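You operate a simulated robot arm through the tools that you are given. There is no shell and no other tool. Be economical: measure what you need, move in short steps, check, and stop when the job is done.

You are at the controls of a simulated two-armed robot. One attempt, no reset.

Task
Take the rag from the flat end of the bench and lay it out flat on the deck behind the grooved roller.

It is judged by the outcome, as a careful person would: the job done as asked, and still so three seconds after it is handed in. It fails if anything else is knocked over, pushed out of place, dropped, spilled or broken.

Robot
Two 7-joint arms with two-finger parallel grippers on one trunk, on a base that drives. Base frame: it is fixed to the floor where the robot stands at the start and does not move with it; the origin is under the middle of the robot, x ahead of it, y to its left, z up. Units: mm, degrees, N and s.
The left shoulder is at the start at [50, 187, 1135], the right one opposite. Places, roughly: deck behind the grooved roller [600, -1700, 900]. Payload 3.43 kg a hand.
The tool frame of a hand sits at the grasp point between the pads (the TCP): z along the fingers, y along the line on which they close. The tips reach 30 mm beyond it. Largest opening 94 mm; finger width 28, thickness 10; the body of the gripper, 50 by 96 mm, starts 55 mm behind the TCP.
Orientation is told as [roll, pitch, yaw] about the base's x, y, z axes, in that order, counted from this pose: with the fingers straight down and closing along the base's y, the tool's x points along the base's -x, its y along +y and its z along -z.

Tools
- The arms move only by the tool send_rows. It takes "left_rows", "right_rows" or both (then of equal length, played together; a hand with none holds still); each is one flat list of numbers, 7 for each row, row after row: the shift along the tool's x, y, z in mm, then the turn, a rotation vector about the tool's x, y, z in degrees, then the opening, from 0 (shut) to 1 (fully open). In form: [x, y, z, wx, wy, wz, hand, x, y, z, wx, wy, wz, hand, ...]. A call has 1 to 8 rows; each row is the pose to reach, as a shift and turn from the pose commanded when the call began, along the tool's axes at that moment. Each row takes 0.2 s and may step no farther than 50 mm and 8.6 degrees from the row before; otherwise, or with a gripper value out of range, the whole call is refused. Where a pose cannot be reached the arm comes as near as it can. A force on the tool above 40 N (or 10 N above the force at the start of the call, whichever is more), or a blocked arm, ends the call early, and 0.2 s more pass. The fingers move at their own pace (about 153 mm/s each) and stop on an object; they squeeze with about 36 N. The grip force told is the motor's: it shows also when the fingers shut on nothing. Time passes only in rows, and 0.2 s behind the last, so rows that repeat a pose let the fingers close. The reply holds the time, the measured pose of the TCP, the force on the tool along the base axes, the opening and the grip force, in the units named above and with some noise, with the torque about the TCP (base axes, N m) and any sound that the robot's microphone picked up, and new pictures: "pictures" is both (left out), scene, wrist or none (wrist: the cameras of the hands that moved).
- Cameras (640 x 400 px; columns grow to the right, rows downward): "scene" is now at [147.4, -8.2, 1299.4]; the picture's right is [-0.11, -0.99, 0.00], its down [-0.54, 0.06, -0.84] and it looks along [0.83, -0.09, -0.55] (base axes); focal length 272 px, centre (320, 200). "left" rides on the left gripper at [76, -14, -102] in its tool frame; the picture's right is [0.18, 0.98, 0.00], its down [-0.75, 0.14, -0.64] and it looks along [-0.63, 0.12, 0.77] (tool axes); focal length 243 px, centre (320, 200). "right" rides on the right gripper at [76, 14, -102] in its tool frame; the picture's right is [-0.18, 0.98, 0.00], its down [-0.75, -0.14, -0.64] and it looks along [-0.63, -0.12, 0.77] (tool axes); focal length 243 px, centre (320, 200). There is no depth. A picture from a camera that has moved, and an enlarged one, comes with that camera's place and axes in the base frame and with its lens.
- lift_body(by): slides the trunk up (or, below 0, down) by that many mm; the arms and the scene camera ride with it, the base frame stays. It gives what a move gives, with no picture.
- roll_base(legs): drives the robot by 1 to 6 legs, each [ahead, left, turn to the left] in mm, mm and degrees, along the robot's own axes; the way and the turn of a leg run together, so that a leg with both is an arc; at most 1500 mm and 180 degrees a leg. The arms and the cameras ride along, it lands a little off, and it stops where it bumps. It gives what a move gives, and a new picture of the scene camera.
- turn_head(pan, tilt): turns the head with the scene camera to pan (to the left, within 80 degrees either way) and tilt (down, from -29 to 69), counted from straight ahead of the robot. It gives what a move gives, and a new picture of the scene camera.
- inspect(camera, box): a new picture of the part [left, top, right, bottom] of that camera's present view, enlarged. The clock stands still meanwhile.
- close_job(): hands the job in; it is judged then, once.

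Work in short steps. Places have to be worked out from the pictures, the camera data and where the tool is seen: move nearer, look again, correct. Check each grasp and each placing, and mend what went wrong. You have 120 turns and 260 pictures in all, those below and enlarged ones among them. Open the grippers and draw the arms clear of the work before you hand the job in, unless the task says otherwise; then end with one line.

The tools are called after "Emit:" as a command line: name --argument value ..., lists and objects as JSON in quotes. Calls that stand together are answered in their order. send_rows: Moves the arms, as the interface text tells. Its arguments: {"type":"object","properties":{"left_rows":{"type":"array"},"right_rows":{"type":"array"},"pictures":{"type":"string","enum":["both","scene","wrist","none"]}},"required":[]} The other tools are called the same way: lift_body (by) slides the trunk up or down; roll_base (legs) drives the base; turn_head (pan, tilt) turns the head that bears the scene camera; inspect (camera, box) takes an enlarged picture of a part of a camera's view; close_job () hands the job in.

At the start:

```text
time_s: 0.0
left_position: [376.8, 142.3, 1131.1]
left_tool_rot: [0.0, 0.0, 0.0]
left_wrist_force: [-0.9, -0.5, -0.4]
left_ft_torque: [0.01, -0.02, -0.04]
left_grip_width: 94.0
left_gripper_force: 0.1
right_position: [371.1, -158.9, 1144.3]
right_tool_rot: [0.0, 0.0, 0.0]
right_wrist_force: [0.7, -0.3, 0.8]
right_ft_torque: [-0.02, -0.01, 0.0]
right_grip_width: 94.0
right_gripper_force: 0.1
trunk travel left (down, up): [-350.0, 82.0]
robot x, y, heading: [-1.2, -2.0, 0.2]
head pan, tilt: [-6.4, 33.1]
```

scene: 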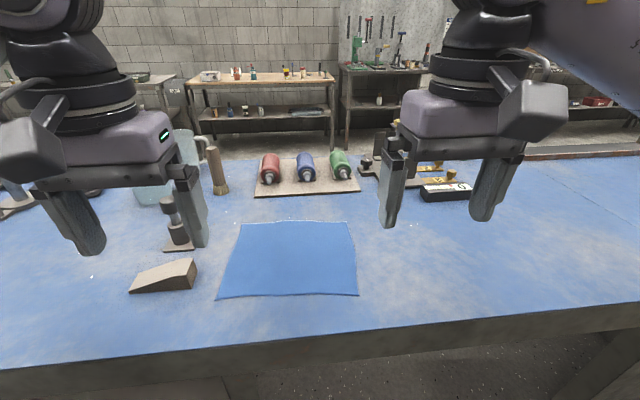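
right: 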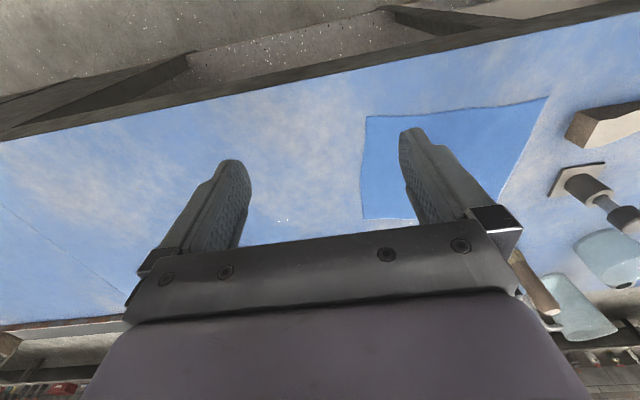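
left: 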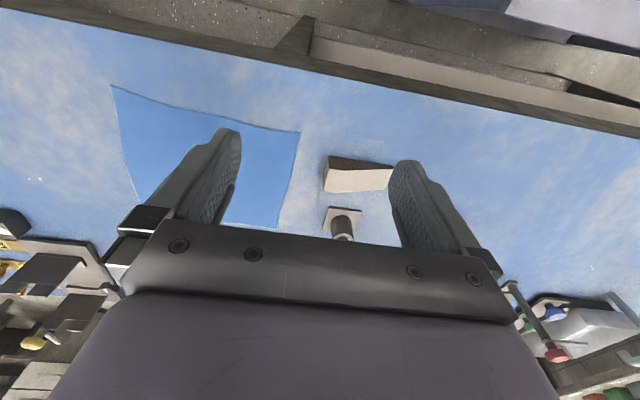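

The blue rag lies at about x 470–700, y −135 to +140. First I look to the right, at the destination.

Emit:
turn_head --pan -60 --tilt 25

```text
time_s: 1.2
left_position: [376.1, 142.3, 1131.8]
left_tool_rot: [0.0, -0.1, 0.1]
left_wrist_force: [0.7, 0.0, -0.3]
left_ft_torque: [-0.02, 0.01, 0.03]
left_grip_width: 94.2
left_gripper_force: 0.0
right_position: [370.7, -160.6, 1144.1]
right_tool_rot: [0.0, 0.0, 0.1]
right_wrist_force: [0.6, -0.4, 0.6]
right_ft_torque: [-0.03, -0.04, -0.02]
right_grip_width: 93.9
right_gripper_force: 0.1
trunk travel left (down, up): [-350.0, 82.0]
robot x, y, heading: [0.8, -1.5, 0.1]
head pan, tilt: [-60.0, 25.0]
camera scene: at [105.0, -78.0, 1312.3], right [-0.87, -0.5, 0.0], down [-0.21, 0.37, -0.91], along [0.45, -0.78, -0.42], focal length 272 px, centre (320, 200)
```

scene: 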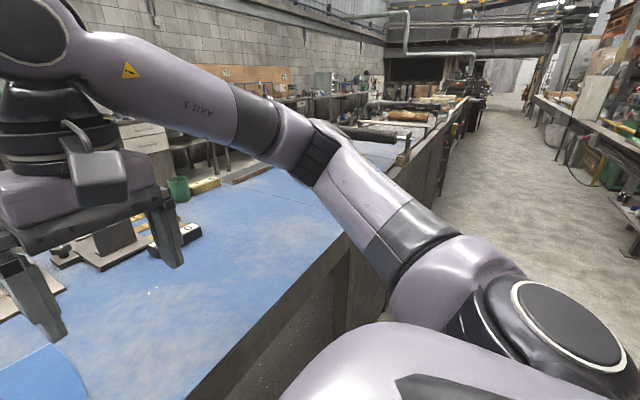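

The destination is hidden by distance. I drive to the right along the bench to scout it, backing off slightly first.

Emit:
roll_base --legs '[[-200, 0, 0], [0, -1000, 0]]'

Emit:
turn_head --pan -35 --tilt 25

```text
time_s: 7.6
left_position: [185.0, -850.8, 1131.5]
left_tool_rot: [0.0, 0.1, 0.5]
left_wrist_force: [0.6, -0.8, -0.4]
left_ft_torque: [0.01, -0.01, -0.01]
left_grip_width: 94.3
left_gripper_force: 0.1
right_position: [179.6, -1151.5, 1145.4]
right_tool_rot: [0.1, 0.0, 0.3]
right_wrist_force: [0.4, 0.1, -0.4]
right_ft_torque: [0.01, 0.04, -0.01]
right_grip_width: 94.2
right_gripper_force: 0.1
trunk travel left (down, up): [-350.0, 82.0]
robot x, y, heading: [-189.3, -991.5, 0.3]
head pan, tilt: [-60.0, 25.0]
camera scene: at [-86.4, -1073.9, 1312.3], right [-0.86, -0.51, 0.0], down [-0.21, 0.36, -0.91], along [0.46, -0.78, -0.42], focal length 272 px, centre (320, 200)
```

scene: 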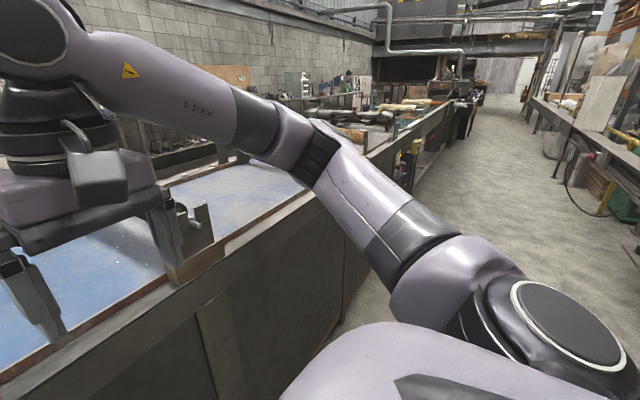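

```text
time_s: 8.5
left_position: [185.2, -851.5, 1130.6]
left_tool_rot: [0.1, 0.0, 0.5]
left_wrist_force: [-0.5, -0.2, 0.2]
left_ft_torque: [0.0, -0.01, 0.01]
left_grip_width: 93.9
left_gripper_force: 0.1
right_position: [180.1, -1152.6, 1145.7]
right_tool_rot: [0.0, 0.0, 0.5]
right_wrist_force: [0.8, 0.3, 0.7]
right_ft_torque: [0.01, 0.01, -0.01]
right_grip_width: 94.1
right_gripper_force: 0.0
trunk travel left (down, up): [-350.0, 82.0]
robot x, y, heading: [-194.0, -997.1, 0.5]
head pan, tilt: [-35.0, 25.0]
camera scene: at [-57.3, -1046.6, 1312.3], right [-0.57, -0.82, 0.0], down [-0.35, 0.24, -0.91], along [0.75, -0.51, -0.42], focal length 272 px, centre (320, 200)
```

scene: 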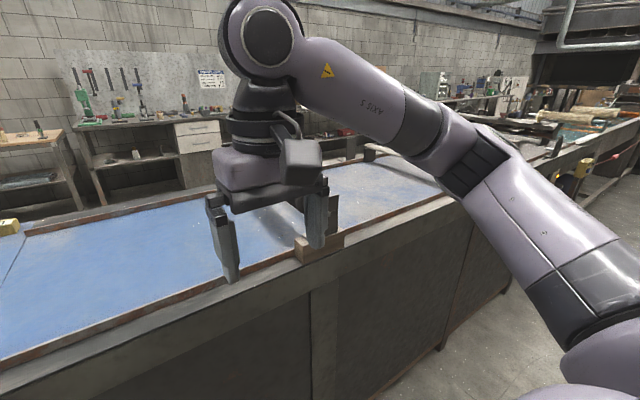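

The arm hides the spot; I drive on 700 mm and look straight ahead.

Emit:
roll_base --legs '[[0, -700, 0]]'

Emit:
turn_head --pan 0 --tilt 28

```text
time_s: 12.3
left_position: [190.7, -1542.5, 1130.8]
left_tool_rot: [0.0, -0.1, 0.7]
left_wrist_force: [-0.3, 0.1, 0.0]
left_ft_torque: [0.0, -0.02, 0.0]
left_grip_width: 94.0
left_gripper_force: 0.1
right_position: [187.9, -1843.6, 1145.0]
right_tool_rot: [0.0, 0.0, 0.7]
right_wrist_force: [-0.5, 0.1, -0.1]
right_ft_torque: [0.0, 0.0, 0.0]
right_grip_width: 94.3
right_gripper_force: 0.1
trunk travel left (down, up): [-350.0, 82.0]
robot x, y, heading: [-186.7, -1688.3, 0.7]
head pan, tilt: [-35.0, 25.0]
camera scene: at [-50.1, -1739.1, 1312.3], right [-0.56, -0.83, 0.0], down [-0.35, 0.24, -0.91], along [0.75, -0.51, -0.42], focal length 272 px, centre (320, 200)
```

scene: 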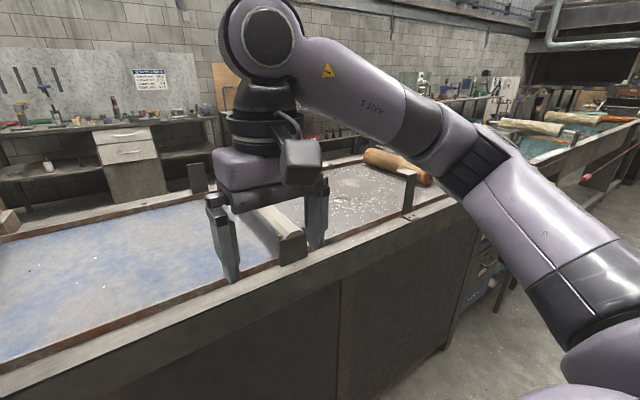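

```text
time_s: 13.3
left_position: [190.3, -1541.6, 1131.3]
left_tool_rot: [0.0, 0.0, 0.8]
left_wrist_force: [0.6, -0.1, -0.7]
left_ft_torque: [0.01, 0.02, 0.02]
left_grip_width: 94.0
left_gripper_force: 0.1
right_position: [187.6, -1843.8, 1145.0]
right_tool_rot: [0.0, 0.1, 0.6]
right_wrist_force: [-0.5, 0.8, -1.2]
right_ft_torque: [0.01, -0.02, 0.01]
right_grip_width: 94.1
right_gripper_force: 0.0
trunk travel left (down, up): [-350.0, 82.0]
robot x, y, heading: [-182.7, -1687.0, 1.0]
head pan, tilt: [0.0, 28.0]
camera scene: at [-35.0, -1685.8, 1307.5], right [0.01, -1.0, 0.0], down [-0.47, -0.01, -0.88], along [0.88, 0.01, -0.47], focal length 272 px, centre (320, 200)
```

scene: 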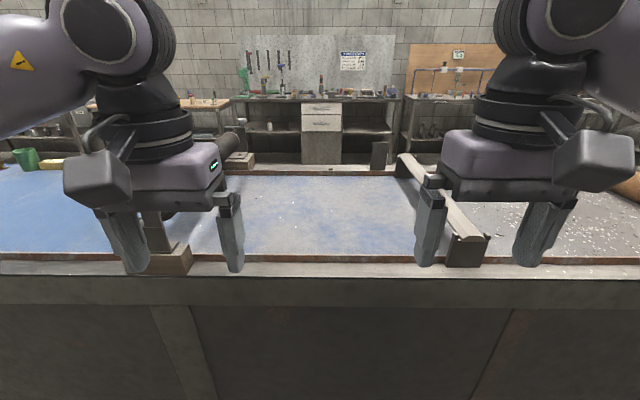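

The deck patch is in view between two cross members. I enlarge both sides to identify the grooved roller.

Emit:
inspect --camera "scene" --box '[0, 120, 320, 320]'

Emit:
inspect --camera "scene" --box '[320, 120, 640, 320]'

Emit:
inspect --camera "left" --box '[0, 0, 640, 400]'

Emit:
inspect --camera "right" --box '[0, 0, 640, 400]'

```text
2.00 times, centred on (160, 220) of scene
camera zoom: at [-35.0, -1685.8, 1307.5], right [0.01, -1.0, 0.0], down [-0.47, -0.01, -0.88], along [0.88, 0.01, -0.47], focal length 545 px, centre (640, 160)
```

zoom: 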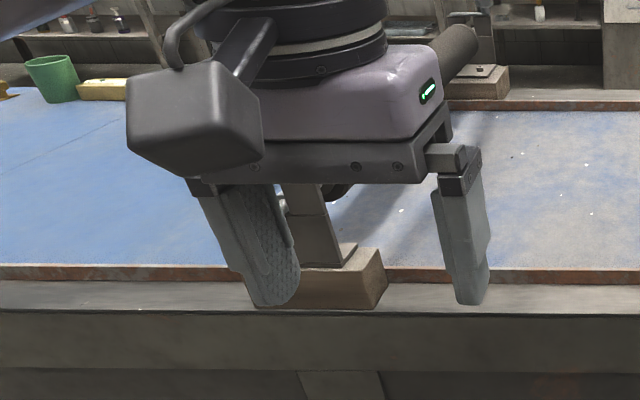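

```text
2.00 times, centred on (480, 220) of scene
camera zoom: at [-35.0, -1685.8, 1307.5], right [0.01, -1.0, 0.0], down [-0.47, -0.01, -0.88], along [0.88, 0.01, -0.47], focal length 545 px, centre (0, 160)
```

zoom: 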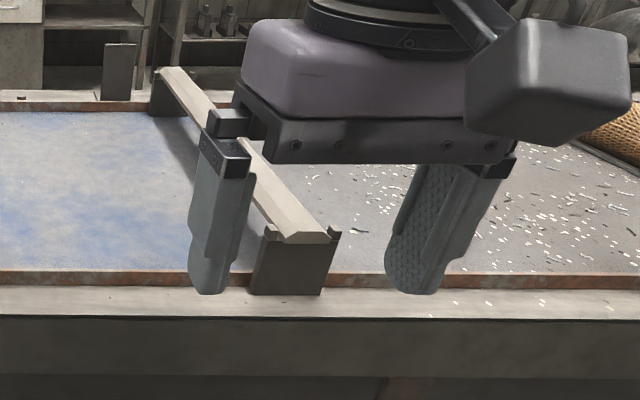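

```text
1.00 times, centred on (320, 200) of left
camera zoom: at [115.4, -1557.7, 1233.0], right [-0.2, 0.98, 0.0], down [0.75, 0.15, 0.64], along [0.63, 0.13, -0.77], focal length 243 px, centre (320, 200)
```

zoom: 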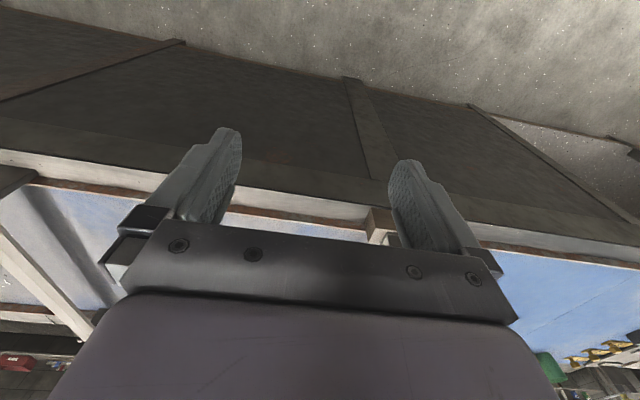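

```text
1.00 times, centred on (320, 200) of right
camera zoom: at [112.3, -1830.7, 1248.1], right [0.17, 0.98, 0.0], down [0.76, -0.13, 0.64], along [0.63, -0.11, -0.77], focal length 243 px, centre (320, 200)
```

zoom: 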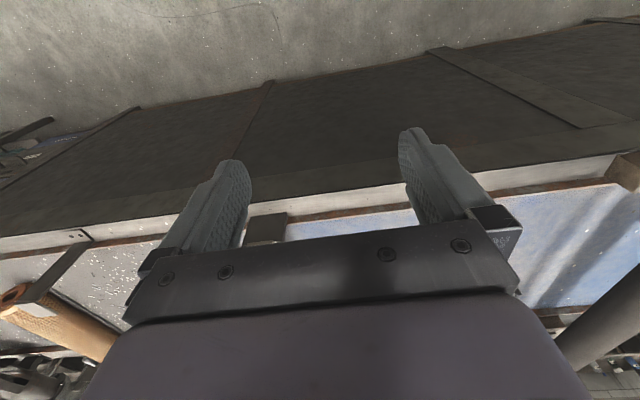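

The clean deck lies between a dark roller on the left (y≈−1360) and a beam on the right (y≈−1950). I verify that the left roller is grooved as I go back.

Emit:
roll_base --legs '[[0, 330, 0]]'

Emit:
inspect --camera "scene" --box '[200, 110, 440, 260]'

```text
time_s: 15.4
left_position: [186.7, -1214.3, 1130.8]
left_tool_rot: [-0.1, 0.0, 0.8]
left_wrist_force: [-0.4, -0.3, 0.0]
left_ft_torque: [0.01, 0.01, 0.0]
left_grip_width: 94.1
left_gripper_force: 0.0
right_position: [183.3, -1515.6, 1144.3]
right_tool_rot: [0.0, 0.0, 0.7]
right_wrist_force: [0.9, -0.4, -0.7]
right_ft_torque: [-0.01, 0.01, 0.0]
right_grip_width: 94.2
right_gripper_force: 0.0
trunk travel left (down, up): [-350.0, 82.0]
robot x, y, heading: [-189.2, -1362.9, 0.7]
head pan, tilt: [0.0, 28.0]
camera scene: at [-39.1, -1358.3, 1307.5], right [0.01, -1.0, 0.0], down [-0.47, -0.01, -0.88], along [0.88, 0.01, -0.47], focal length 272 px, centre (320, 200)
```

scene: 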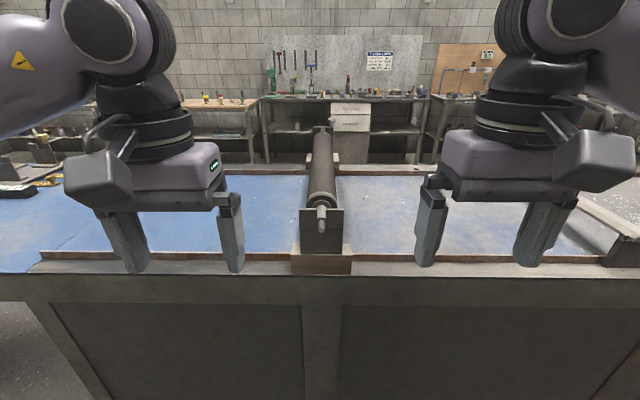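

```text
2.67 times, centred on (320, 185) of scene
camera zoom: at [-39.1, -1358.3, 1307.5], right [0.01, -1.0, 0.0], down [-0.47, -0.01, -0.88], along [0.88, 0.01, -0.47], focal length 726 px, centre (320, 240)
```

zoom: 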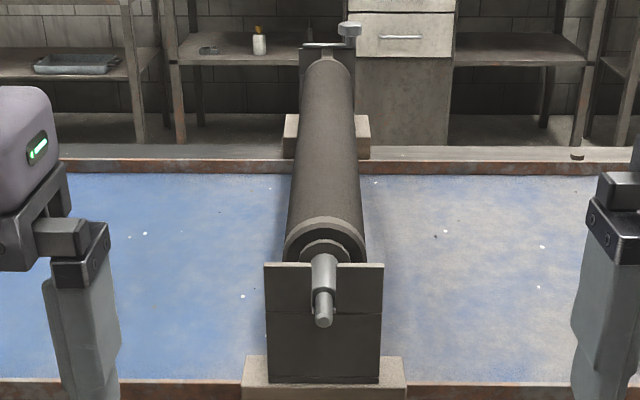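

The left roller (axis y≈−1365) bounds the clean deck on the flat-end side, so the goal patch is around x 520–780, y −1650. Back to the rag now.

Emit:
roll_base --legs '[[0, 1360, -0.7], [180, 0, 0]]'

Emit:
turn_head --pan 0 --tilt 45

```text
time_s: 23.4
left_position: [354.8, 158.2, 1130.1]
left_tool_rot: [0.0, -0.1, 0.3]
left_wrist_force: [1.1, -0.9, 1.0]
left_ft_torque: [-0.02, 0.02, -0.03]
left_grip_width: 94.0
left_gripper_force: 0.0
right_position: [348.5, -143.3, 1144.5]
right_tool_rot: [0.0, 0.0, 0.2]
right_wrist_force: [0.1, 0.0, 0.0]
right_ft_torque: [0.01, 0.01, 0.03]
right_grip_width: 94.2
right_gripper_force: 0.0
trunk travel left (down, up): [-350.0, 82.0]
robot x, y, heading: [-22.8, 13.5, 0.3]
head pan, tilt: [0.0, 28.0]
camera scene: at [127.8, 16.6, 1307.4], right [0.0, -1.0, 0.0], down [-0.47, 0.0, -0.88], along [0.88, 0.0, -0.47], focal length 272 px, centre (320, 200)
```

scene: 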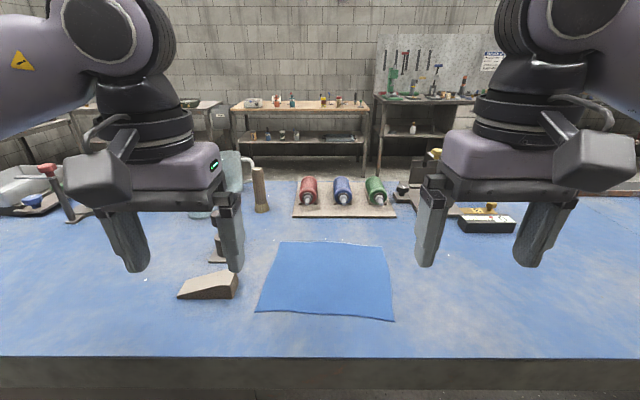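

```text
time_s: 24.2
left_position: [354.3, 158.9, 1131.6]
left_tool_rot: [0.0, 0.0, 0.3]
left_wrist_force: [0.3, -1.3, 0.5]
left_ft_torque: [-0.02, -0.02, 0.01]
left_grip_width: 94.0
left_gripper_force: 0.1
right_position: [348.7, -143.4, 1146.3]
right_tool_rot: [0.0, 0.0, 0.2]
right_wrist_force: [-0.4, -0.1, 0.1]
right_ft_torque: [0.0, -0.01, 0.0]
right_grip_width: 94.1
right_gripper_force: 0.0
trunk travel left (down, up): [-350.0, 82.0]
robot x, y, heading: [-18.2, 10.4, 0.2]
head pan, tilt: [0.0, 45.0]
camera scene: at [117.3, 16.5, 1281.8], right [0.0, -1.0, 0.0], down [-0.71, 0.0, -0.71], along [0.71, 0.0, -0.71], focal length 272 px, centre (320, 200)
```

scene: 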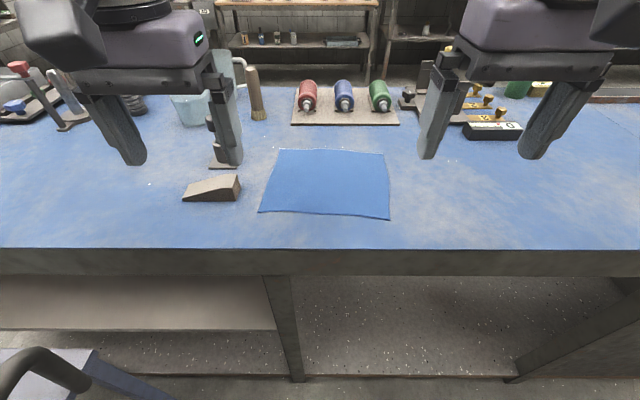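

Rag near corners: about (493, 143) and (474, −121). I bring both hands above the near edge, half open, stopping about 40 mm above the cloth.

Emit:
send_rows --left_rows '[-25, -6, 32, 0, 0, 0, 0.5, -51, -12, 64, 0, 0, 0, 0.5, -76, -18, 96, 0, 0, 0, 0.5, -102, -24, 127, 0, 0, 0, 0.5, -127, -30, 158, 0, 0, 0, 0.5, -153, -36, 190, 0, 0, 0, 0.5]' --right_rows '[-23, 7, 34, 0, 0, 0, 0.5, -47, 14, 68, 0, 0, 0, 0.5, -70, 21, 102, 0, 0, 0, 0.5, -94, 28, 137, 0, 0, 0, 0.5, -117, 35, 171, 0, 0, 0, 0.5, -141, 43, 206, 0, 0, 0, 0.5]'

```text
time_s: 25.8
left_position: [505.2, 122.3, 950.9]
left_tool_rot: [-0.6, -1.1, 0.4]
left_wrist_force: [1.1, 1.2, 17.4]
left_ft_torque: [-0.43, 0.16, 0.0]
left_grip_width: 46.5
left_gripper_force: 0.2
right_position: [489.5, -98.0, 950.5]
right_tool_rot: [0.8, -1.2, 0.3]
right_wrist_force: [0.2, -0.3, 18.6]
right_ft_torque: [0.45, 0.26, 0.01]
right_grip_width: 46.5
right_gripper_force: 0.1
trunk travel left (down, up): [-350.0, 82.0]
robot x, y, heading: [-23.0, 14.5, 0.2]
head pan, tilt: [0.0, 45.0]
stopped in row 6 (right hand): the force on the tool passed its limit (the readings are from after the stop); the commanded pose is now the measured one
camera scene: at [113.9, 16.5, 1282.4], right [0.0, -1.0, 0.0], down [-0.7, 0.0, -0.71], along [0.71, 0.0, -0.7], focal length 272 px, centre (320, 200)
camera right: at [412.2, -85.5, 1053.0], right [0.18, 0.98, 0.02], down [0.74, -0.15, 0.66], along [0.65, -0.1, -0.75], focal length 243 px, centre (320, 200)
camera left: at [427.8, 108.1, 1051.4], right [-0.19, 0.98, -0.01], down [0.74, 0.15, 0.65], along [0.64, 0.11, -0.76], focal length 243 px, centre (320, 200)
```

scene: 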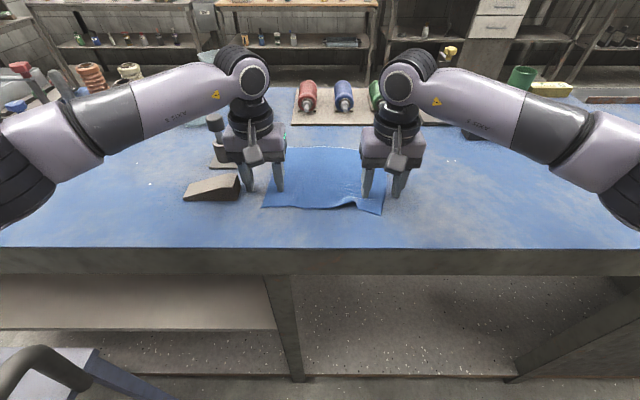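
right: 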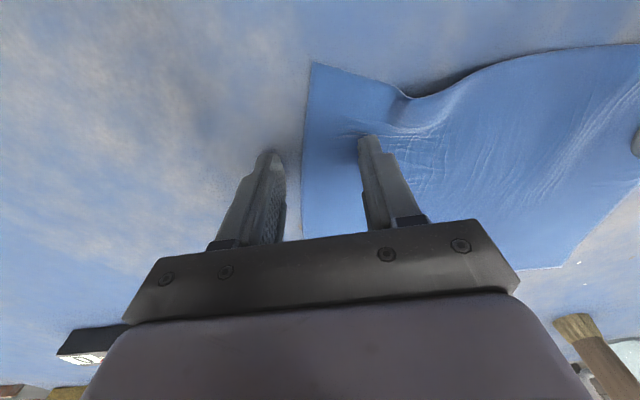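
left: 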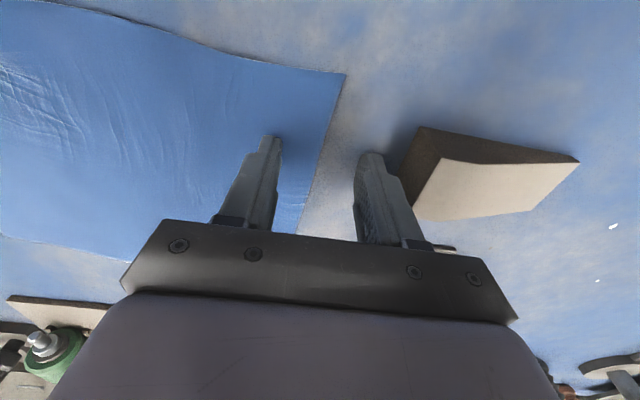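

Contact came at TCP z≈950, so the surface is really at z≈920, which pulls the rag nearer: near corners about (448, 128) and (431, −108). I raise the hands and draw them back to look again.

Emit:
send_rows --left_rows '[0, 0, -40, 0, 0, 0, 0.5, 40, 0, -60, 0, 0, 0, 0.5, 80, 0, -80, 0, 0, 0, 0.5]' --right_rows '[0, 0, -40, 0, 0, 0, 0.5, 40, 0, -60, 0, 0, 0, 0.5, 80, 0, -80, 0, 0, 0, 0.5]'

```text
time_s: 26.6
left_position: [423.5, 124.3, 1024.3]
left_tool_rot: [-0.2, -0.5, 0.5]
left_wrist_force: [-0.2, 0.1, 0.3]
left_ft_torque: [-0.03, -0.03, 0.0]
left_grip_width: 47.0
left_gripper_force: 0.0
right_position: [408.3, -99.3, 1025.4]
right_tool_rot: [0.4, -0.7, 0.2]
right_wrist_force: [0.3, -0.7, -0.5]
right_ft_torque: [-0.01, 0.01, -0.01]
right_grip_width: 46.8
right_gripper_force: 0.0
trunk travel left (down, up): [-350.0, 82.0]
robot x, y, heading: [-25.5, 13.1, 0.5]
head pan, tilt: [0.0, 45.0]
camera scene: at [116.0, 16.5, 1281.7], right [0.0, -1.0, 0.0], down [-0.71, 0.0, -0.71], along [0.71, 0.0, -0.71], focal length 272 px, centre (320, 200)
camera right: at [332.1, -85.9, 1127.9], right [0.18, 0.98, 0.01], down [0.75, -0.14, 0.65], along [0.64, -0.11, -0.76], focal length 243 px, centre (320, 200)
camera left: at [347.4, 109.3, 1125.1], right [-0.19, 0.98, -0.01], down [0.75, 0.15, 0.65], along [0.64, 0.12, -0.76], focal length 243 px, centre (320, 200)
```

scene: 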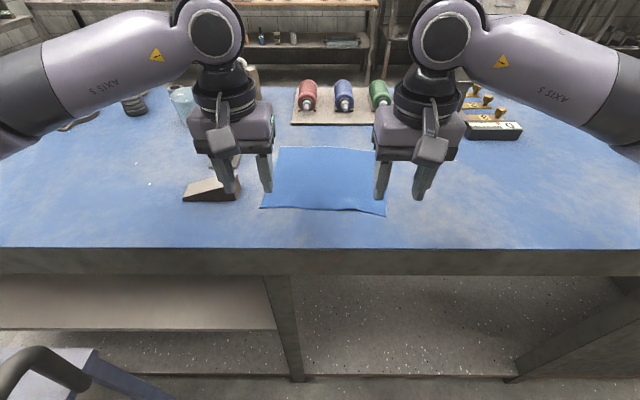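
right: 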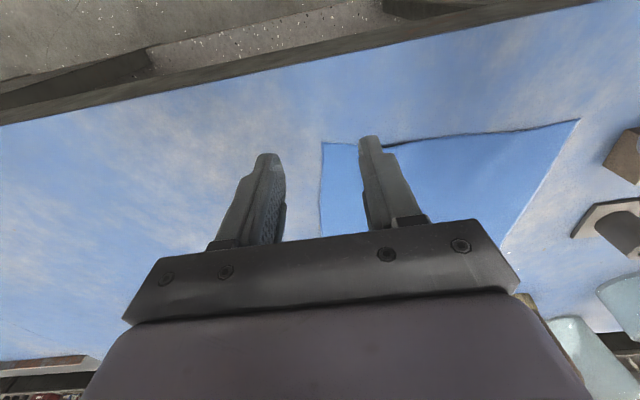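
left: 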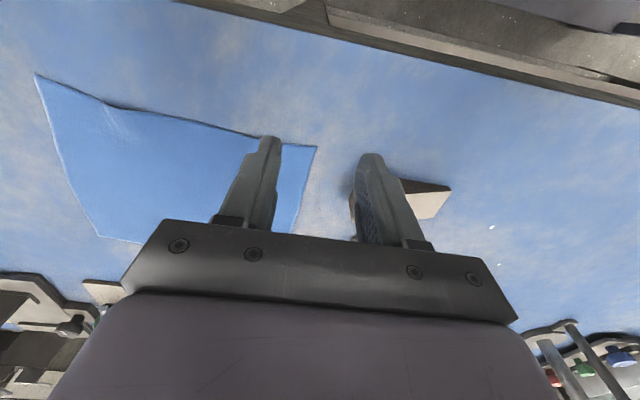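

Using the wrist views, the near corners are at (456, 126) and (438, −102). I place the hands ~15 mm inside the edge and ~20 mm inside the corners, coming down to contact.

Emit:
send_rows --left_rows '[-24, -8, 20, 0, 0, 0, 0.4, -47, -16, 40, 0, 0, 0, 0.4, -47, -16, 60, 0, 0, 0, 0.4, -47, -16, 71, 0, 0, 0, 0.4]' --right_rows '[-23, 9, 20, 0, 0, 0, 0.4, -46, 17, 40, 0, 0, 0, 0.4, -46, 17, 60, 0, 0, 0, 0.4, -46, 17, 72, 0, 0, 0, 0.4]'

```text
time_s: 27.6
left_position: [474.1, 106.3, 952.9]
left_tool_rot: [-0.3, -0.6, 0.3]
left_wrist_force: [-0.2, 0.8, -0.9]
left_ft_torque: [0.0, 0.0, 0.01]
left_grip_width: 37.6
left_gripper_force: 0.1
right_position: [457.1, -81.2, 953.4]
right_tool_rot: [0.6, -0.5, 0.4]
right_wrist_force: [0.1, 0.7, 0.2]
right_ft_torque: [0.01, -0.01, -0.02]
right_grip_width: 37.6
right_gripper_force: 0.0
trunk travel left (down, up): [-350.0, 82.0]
robot x, y, heading: [-23.3, 10.9, 0.4]
head pan, tilt: [0.0, 45.0]
camera scene: at [117.0, 16.4, 1281.7], right [0.0, -1.0, 0.0], down [-0.71, 0.0, -0.71], along [0.71, 0.0, -0.71], focal length 272 px, centre (320, 200)
camera right: at [381.5, -68.7, 1055.6], right [0.18, 0.98, 0.01], down [0.75, -0.14, 0.65], along [0.64, -0.11, -0.76], focal length 243 px, centre (320, 200)
camera left: at [397.4, 92.0, 1053.4], right [-0.19, 0.98, -0.01], down [0.75, 0.15, 0.65], along [0.64, 0.12, -0.76], focal length 243 px, centre (320, 200)
```

scene: 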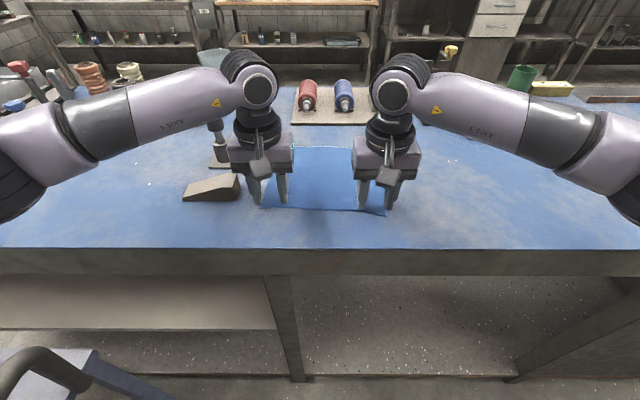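
right: 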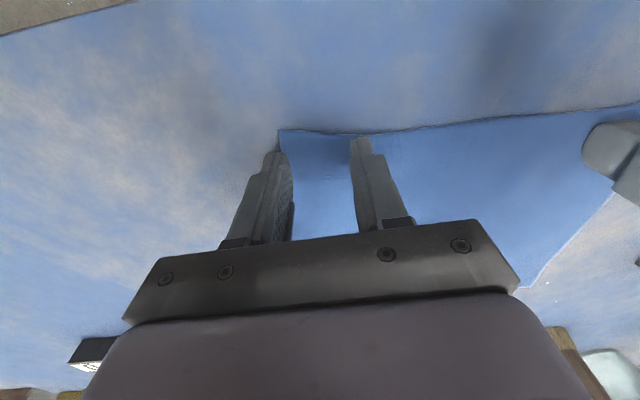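
left: 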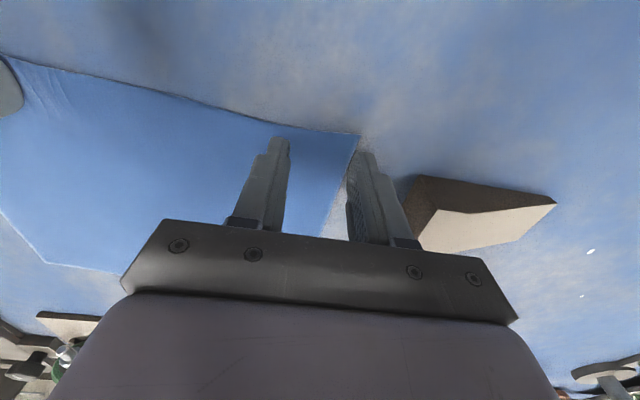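

Both hands straddle the corners. I go down 4 mm more to touch and shut the fingers.

Emit:
send_rows --left_rows '[0, 0, 4, 0, 0, 0, 0.4, 0, 0, 4, 0, 0, 0, 0, 0, 0, 4, 0, 0, 0, 0, 0, 0, 4, 0, 0, 0, 0]' --right_rows '[0, 0, 4, 0, 0, 0, 0.4, 0, 0, 4, 0, 0, 0, 0, 0, 0, 4, 0, 0, 0, 0, 0, 0, 4, 0, 0, 0, 0]'

```text
time_s: 28.6
left_position: [473.1, 105.8, 952.1]
left_tool_rot: [-0.4, -0.7, 0.3]
left_wrist_force: [2.6, -1.9, 13.7]
left_ft_torque: [-0.08, 0.01, -0.02]
left_grip_width: 1.9
left_gripper_force: 35.4
right_position: [457.8, -81.0, 951.3]
right_tool_rot: [0.6, -1.1, 0.2]
right_wrist_force: [3.5, -1.4, 18.8]
right_ft_torque: [-0.08, 0.06, 0.02]
right_grip_width: 0.2
right_gripper_force: 32.9
trunk travel left (down, up): [-350.0, 82.0]
robot x, y, heading: [-24.7, 8.2, -0.1]
head pan, tilt: [0.0, 45.0]
camera scene: at [115.0, 16.3, 1282.3], right [0.0, -1.0, 0.0], down [-0.71, 0.0, -0.71], along [0.71, 0.0, -0.71], focal length 272 px, centre (320, 200)
camera right: at [379.8, -69.3, 1053.8], right [0.18, 0.98, 0.01], down [0.74, -0.14, 0.65], along [0.64, -0.11, -0.76], focal length 243 px, centre (320, 200)
camera left: at [395.6, 92.1, 1052.3], right [-0.19, 0.98, -0.01], down [0.74, 0.15, 0.65], along [0.64, 0.12, -0.76], focal length 243 px, centre (320, 200)
```

scene: 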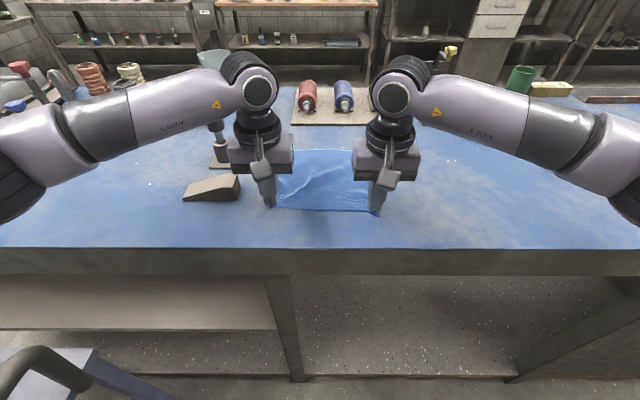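
right: 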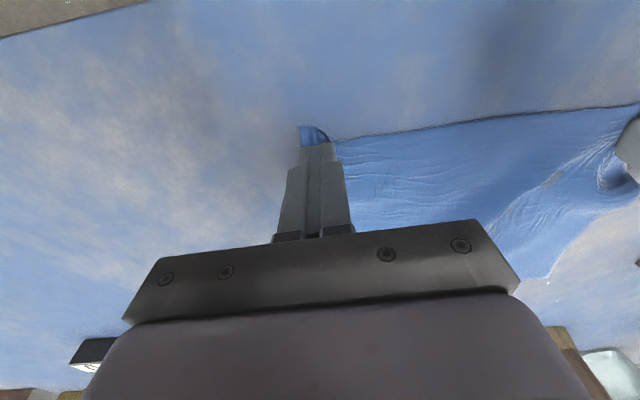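
left: 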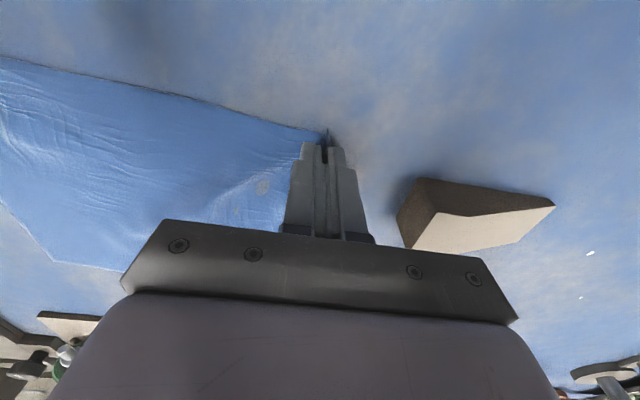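

A fold seems pinched in each hand. I test by lifting 60 mm.

Emit:
send_rows --left_rows '[0, 0, -20, 0, 0, 0, 0, 0, 0, -40, 0, 0, 0, 0, 0, 0, -60, 0, 0, 0, 0]' --right_rows '[0, 0, -20, 0, 0, 0, 0, 0, 0, -40, 0, 0, 0, 0, 0, 0, -60, 0, 0, 0, 0]'

```text
time_s: 29.4
left_position: [471.9, 108.9, 1010.3]
left_tool_rot: [-0.4, -0.4, 0.3]
left_wrist_force: [-0.6, 0.5, -0.7]
left_ft_torque: [-0.02, 0.03, -0.03]
left_grip_width: 1.6
left_gripper_force: 36.4
right_position: [456.2, -82.9, 1009.3]
right_tool_rot: [0.5, -0.6, 0.2]
right_wrist_force: [-0.6, 0.4, 0.1]
right_ft_torque: [0.03, -0.01, -0.01]
right_grip_width: 0.2
right_gripper_force: 33.1
trunk travel left (down, up): [-350.0, 82.0]
robot x, y, heading: [-20.5, 15.3, 0.4]
head pan, tilt: [0.0, 45.0]
camera scene: at [116.6, 16.4, 1281.6], right [0.0, -1.0, 0.0], down [-0.71, 0.0, -0.71], along [0.71, 0.0, -0.71], focal length 272 px, centre (320, 200)
camera right: at [379.6, -69.9, 1112.2], right [0.18, 0.98, 0.01], down [0.75, -0.14, 0.65], along [0.64, -0.11, -0.76], focal length 243 px, centre (320, 200)
camera left: at [394.5, 94.0, 1111.9], right [-0.19, 0.98, -0.01], down [0.75, 0.15, 0.65], along [0.64, 0.12, -0.76], focal length 243 px, centre (320, 200)
```

scene: 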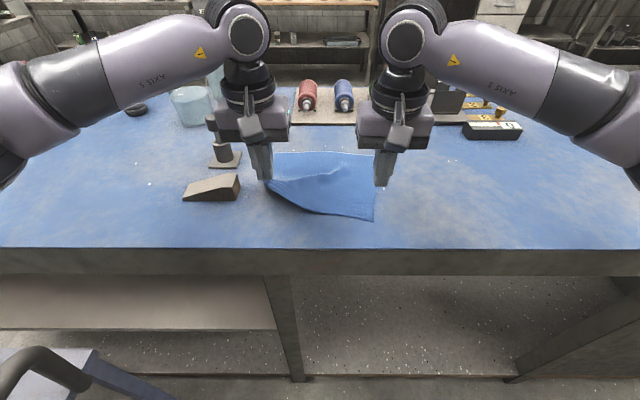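
right: 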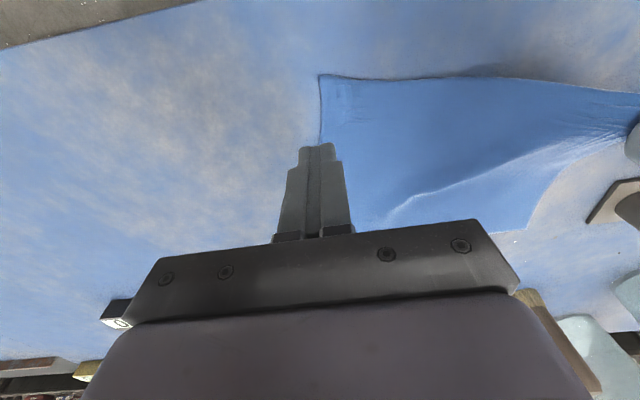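
left: 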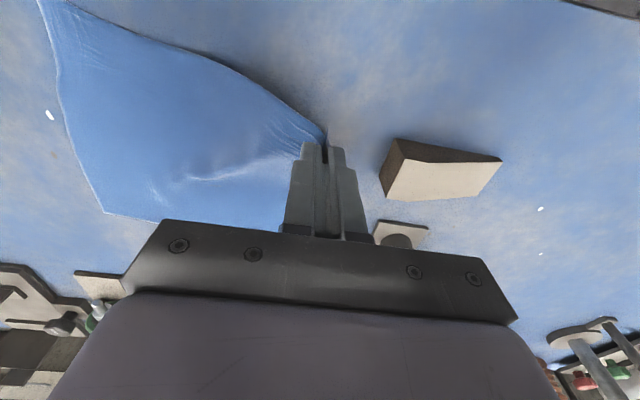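

The left hand holds its corner; the right slipped. The right corner lies at about (424, −77), so I regrasp there with more bite.

Emit:
send_rows --right_rows '[5, 12, 15, 0, 0, 0, 0.5, 11, 25, 35, 0, 0, 0, 0.5, 11, 25, 50, 0, 0, 0, 0.5, 11, 25, 60, 0, 0, 0, 0.5]' --pictures "wrist"

```text
time_s: 30.4
left_position: [470.0, 107.4, 1011.6]
left_tool_rot: [-0.5, -0.6, 0.2]
left_wrist_force: [0.5, -0.1, 0.2]
left_ft_torque: [-0.02, -0.02, 0.0]
left_grip_width: 1.7
left_gripper_force: 35.5
right_position: [446.2, -58.1, 952.7]
right_tool_rot: [0.7, -0.9, 0.4]
right_wrist_force: [1.1, -1.6, 9.8]
right_ft_torque: [-0.17, -0.08, 0.0]
right_grip_width: 47.0
right_gripper_force: 0.1
trunk travel left (down, up): [-350.0, 82.0]
robot x, y, heading: [-26.2, 15.6, 0.4]
head pan, tilt: [0.0, 45.0]
camera right: at [369.0, -44.4, 1053.7], right [0.18, 0.98, 0.01], down [0.74, -0.14, 0.65], along [0.64, -0.11, -0.76], focal length 243 px, centre (320, 200)
```

right: 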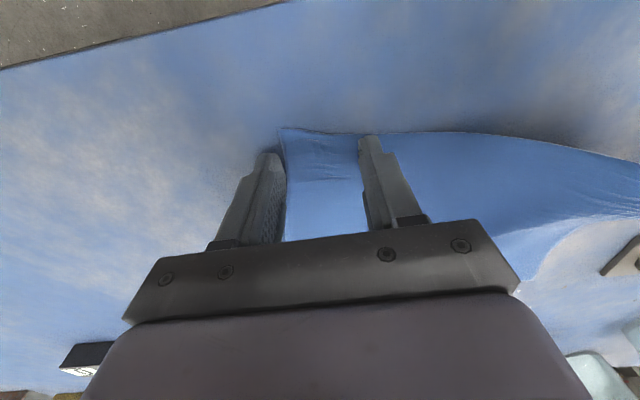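

Contact made. I shift slightly more inside so that both fingers are on cloth, then press and shut.

Emit:
send_rows --right_rows '[-4, 6, -6, 0, 0, 0, 0.45, -8, 12, -2, 0, 0, 0, 0.45, -8, 12, 4, 0, 0, 0, 0.45, -8, 12, 4, 0, 0, 0, 0, -8, 12, 4, 0, 0, 0, 0, -8, 12, 4, 0, 0, 0, 0]' --pictures "wrist"

```text
time_s: 31.8
left_position: [469.6, 108.8, 1011.5]
left_tool_rot: [-0.4, -0.7, 0.3]
left_wrist_force: [-0.7, -2.4, -1.4]
left_ft_torque: [-0.11, 0.03, 0.01]
left_grip_width: 1.8
left_gripper_force: 36.0
right_position: [452.9, -44.3, 952.6]
right_tool_rot: [1.0, -1.3, 0.2]
right_wrist_force: [3.9, 1.0, 39.7]
right_ft_torque: [-0.11, 0.27, 0.04]
right_grip_width: 2.5
right_gripper_force: 35.9
trunk travel left (down, up): [-350.0, 82.0]
robot x, y, heading: [-26.0, 14.5, 0.1]
head pan, tilt: [0.0, 45.0]
camera right: at [375.2, -31.7, 1053.3], right [0.18, 0.98, 0.02], down [0.74, -0.15, 0.66], along [0.65, -0.1, -0.75], focal length 243 px, centre (320, 200)
```

right: 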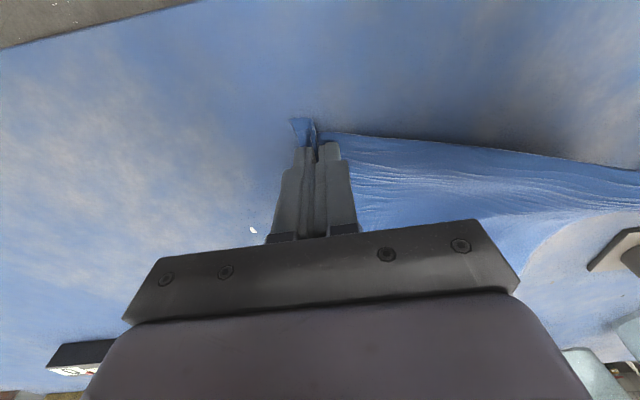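

Grip width 2.5 mm: a fold is held in the right. I lift the right to match the left, then both.

Emit:
send_rows --right_rows '[0, 0, -20, 0, 0, 0, 0, 0, 0, -40, 0, 0, 0, 0, 0, 0, -60, 0, 0, 0, 0, 0, -10, -100, 0, 0, 0, 0, 0, -20, -130, 0, 0, 0, 0]' --left_rows '[0, 0, 0, 0, 0, 0, 0, 0, 0, 0, 0, 0, 0, 0, 0, 0, 0, 0, 0, 0, 0, 0, 0, -40, 0, 0, 0, 0, 0, 0, -70, 0, 0, 0, 0]'

```text
time_s: 33.0
left_position: [469.5, 104.2, 1081.6]
left_tool_rot: [-0.6, -0.6, 0.1]
left_wrist_force: [-1.4, -11.1, 0.4]
left_ft_torque: [-0.38, 0.05, 0.08]
left_grip_width: 2.1
left_gripper_force: 35.5
right_position: [451.4, -65.1, 1076.4]
right_tool_rot: [0.9, -0.8, 0.5]
right_wrist_force: [1.5, 12.0, 0.1]
right_ft_torque: [0.36, -0.06, -0.02]
right_grip_width: 2.2
right_gripper_force: 35.9
trunk travel left (down, up): [-350.0, 82.0]
robot x, y, heading: [-23.9, 15.3, 0.3]
head pan, tilt: [0.0, 45.0]
camera scene: at [116.6, 16.4, 1281.7], right [0.0, -1.0, 0.0], down [-0.71, 0.0, -0.71], along [0.71, 0.0, -0.71], focal length 272 px, centre (320, 200)
camera right: at [374.7, -51.9, 1179.1], right [0.18, 0.98, 0.01], down [0.75, -0.14, 0.65], along [0.64, -0.1, -0.76], focal length 243 px, centre (320, 200)
camera left: at [394.0, 90.6, 1182.8], right [-0.19, 0.98, -0.01], down [0.75, 0.15, 0.65], along [0.64, 0.11, -0.76], focal length 243 px, centre (320, 200)
```

scene: 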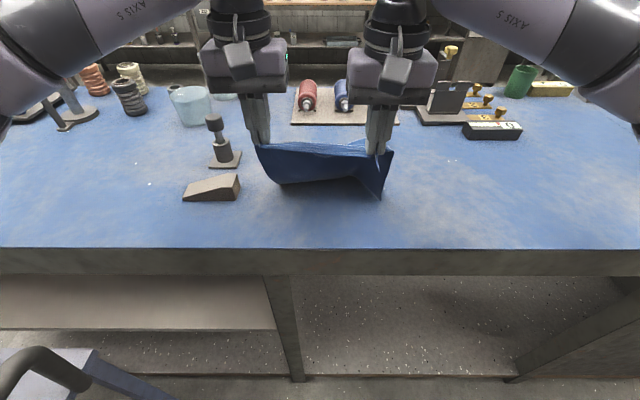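
right: 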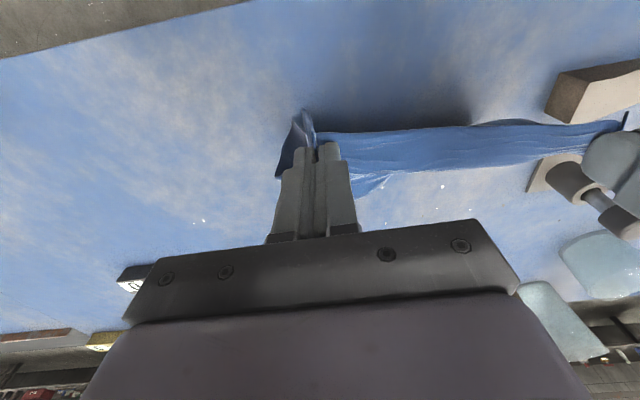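
left: 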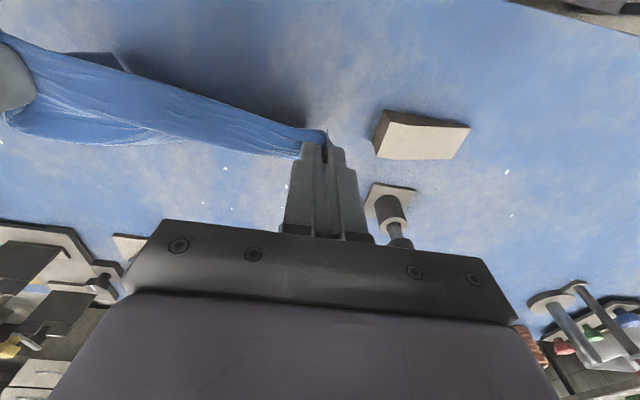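

Both hands hold, but the edge is taut. I slacken by 4 mm per hand and raise the trunk so that the rag clears the bench.

Emit:
send_rows --left_rows '[0, -4, -25, 0, 0, 0, 0]' --right_rows '[0, 4, -25, 0, 0, 0, 0]' --pictures "none"

Emit:
lift_body --by 80

Emit:
roll_base --legs '[[-250, 0, 0]]'

```text
time_s: 33.4
left_position: [472.7, 103.5, 1107.4]
left_tool_rot: [-0.4, -0.6, 0.4]
left_wrist_force: [-1.1, -3.0, -0.5]
left_ft_torque: [-0.13, 0.0, 0.01]
left_grip_width: 1.7
left_gripper_force: 35.7
right_position: [451.5, -61.0, 1101.5]
right_tool_rot: [0.4, -0.6, 0.2]
right_wrist_force: [0.2, 4.1, 0.2]
right_ft_torque: [0.09, 0.0, 0.0]
right_grip_width: 2.4
right_gripper_force: 35.8
trunk travel left (down, up): [-350.0, 82.0]
robot x, y, heading: [-20.9, 16.3, 0.5]
head pan, tilt: [0.0, 45.0]
```

```text
time_s: 34.6
left_position: [473.7, 103.6, 1185.9]
left_tool_rot: [-0.3, -0.5, 0.3]
left_wrist_force: [-0.6, -0.3, -0.2]
left_ft_torque: [-0.03, -0.01, -0.01]
left_grip_width: 1.9
left_gripper_force: 36.1
right_position: [453.2, -60.1, 1180.4]
right_tool_rot: [0.5, -0.6, 0.2]
right_wrist_force: [0.2, -0.1, -1.3]
right_ft_torque: [0.03, 0.02, -0.03]
right_grip_width: 2.2
right_gripper_force: 35.5
trunk travel left (down, up): [-430.0, 2.0]
robot x, y, heading: [-23.0, 12.9, 0.2]
head pan, tilt: [0.0, 45.0]
```

```text
time_s: 36.4
left_position: [222.9, 99.5, 1186.5]
left_tool_rot: [-0.4, -0.6, 0.2]
left_wrist_force: [-0.1, -0.6, 0.1]
left_ft_torque: [-0.05, -0.01, 0.01]
left_grip_width: 2.0
left_gripper_force: 36.2
right_position: [202.1, -62.1, 1180.5]
right_tool_rot: [0.5, -0.7, 0.2]
right_wrist_force: [-0.7, -0.1, 1.1]
right_ft_torque: [0.07, -0.04, 0.01]
right_grip_width: 2.2
right_gripper_force: 36.5
trunk travel left (down, up): [-430.0, 2.0]
robot x, y, heading: [-273.6, 15.5, 0.1]
head pan, tilt: [0.0, 45.0]
camera scene: at [-133.8, 15.3, 1361.8], right [0.0, -1.0, 0.0], down [-0.71, 0.0, -0.71], along [0.71, 0.0, -0.71], focal length 272 px, centre (320, 200)
```

scene: 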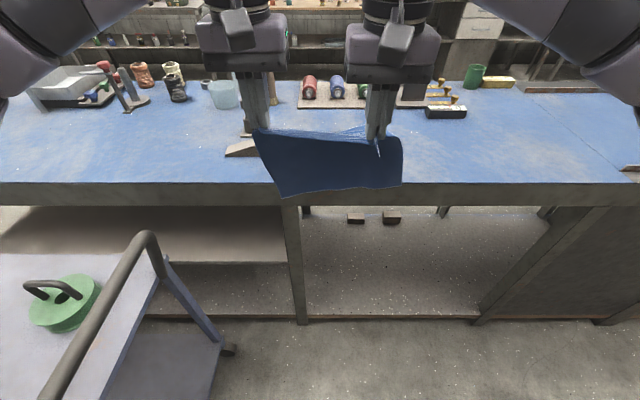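

The rag hangs neatly, clear of the bench. I drive 1700 mm to the right.

Emit:
roll_base --legs '[[0, -850, 0], [0, -850, 0]]'

```text
time_s: 45.0
left_position: [226.0, -1597.9, 1186.1]
left_tool_rot: [-0.3, -0.5, 0.1]
left_wrist_force: [0.1, -0.9, 0.5]
left_ft_torque: [-0.04, -0.01, 0.01]
left_grip_width: 1.9
left_gripper_force: 35.6
right_position: [207.4, -1760.7, 1179.9]
right_tool_rot: [0.5, -0.7, 0.1]
right_wrist_force: [0.7, 0.3, 0.4]
right_ft_torque: [0.03, -0.02, 0.03]
right_grip_width: 2.4
right_gripper_force: 36.3
trunk travel left (down, up): [-430.0, 2.0]
robot x, y, heading: [-272.2, -1684.1, 0.1]
head pan, tilt: [0.0, 45.0]
camera scene: at [-128.9, -1683.2, 1361.7], right [0.0, -1.0, 0.0], down [-0.71, 0.0, -0.71], along [0.71, 0.0, -0.71], focal length 272 px, centre (320, 200)
```

scene: 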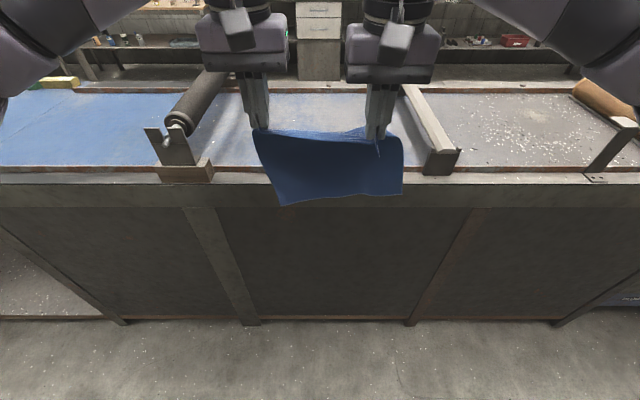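

The free deck spans x≈440–870, y≈−1420 to −1950. I raise the hands 50 mm to clear the rail and drive in 310 mm.

Emit:
send_rows --left_rows '[0, 0, -25, 0, 0, 0, 0, 0, 0, -50, 0, 0, 0, 0]' --right_rows '[0, 0, -27, 0, 0, 0, 0, 0, 0, -55, 0, 0, 0, 0]' --pictures "none"

Emit:
roll_base --legs '[[310, 0, 0]]'

```text
time_s: 45.6
left_position: [223.5, -1597.1, 1237.4]
left_tool_rot: [-0.3, -0.5, 0.1]
left_wrist_force: [-0.8, -1.7, -0.7]
left_ft_torque: [-0.09, -0.02, 0.04]
left_grip_width: 1.9
left_gripper_force: 36.0
right_position: [205.7, -1762.5, 1236.7]
right_tool_rot: [0.5, -0.6, 0.1]
right_wrist_force: [-0.6, 2.9, -0.2]
right_ft_torque: [0.06, -0.02, 0.02]
right_grip_width: 2.3
right_gripper_force: 36.3
trunk travel left (down, up): [-430.0, 2.0]
robot x, y, heading: [-271.6, -1682.6, 0.0]
head pan, tilt: [0.0, 45.0]
```

```text
time_s: 47.7
left_position: [534.0, -1597.0, 1237.0]
left_tool_rot: [-0.3, -0.5, 0.0]
left_wrist_force: [-0.5, -2.6, -0.5]
left_ft_torque: [-0.07, -0.04, -0.01]
left_grip_width: 1.9
left_gripper_force: 36.0
right_position: [516.4, -1761.9, 1237.0]
right_tool_rot: [0.6, -0.6, 0.0]
right_wrist_force: [0.5, 2.4, -0.7]
right_ft_torque: [0.09, 0.05, -0.03]
right_grip_width: 2.6
right_gripper_force: 36.1
trunk travel left (down, up): [-430.0, 2.0]
robot x, y, heading: [42.0, -1681.6, -0.1]
head pan, tilt: [0.0, 45.0]
camera scene: at [180.8, -1682.5, 1361.6], right [0.0, -1.0, 0.0], down [-0.71, 0.0, -0.71], along [0.71, 0.0, -0.71], focal length 272 px, centre (320, 200)
```

scene: 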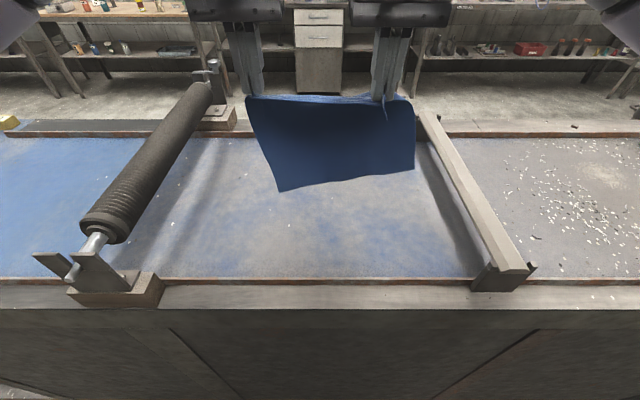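

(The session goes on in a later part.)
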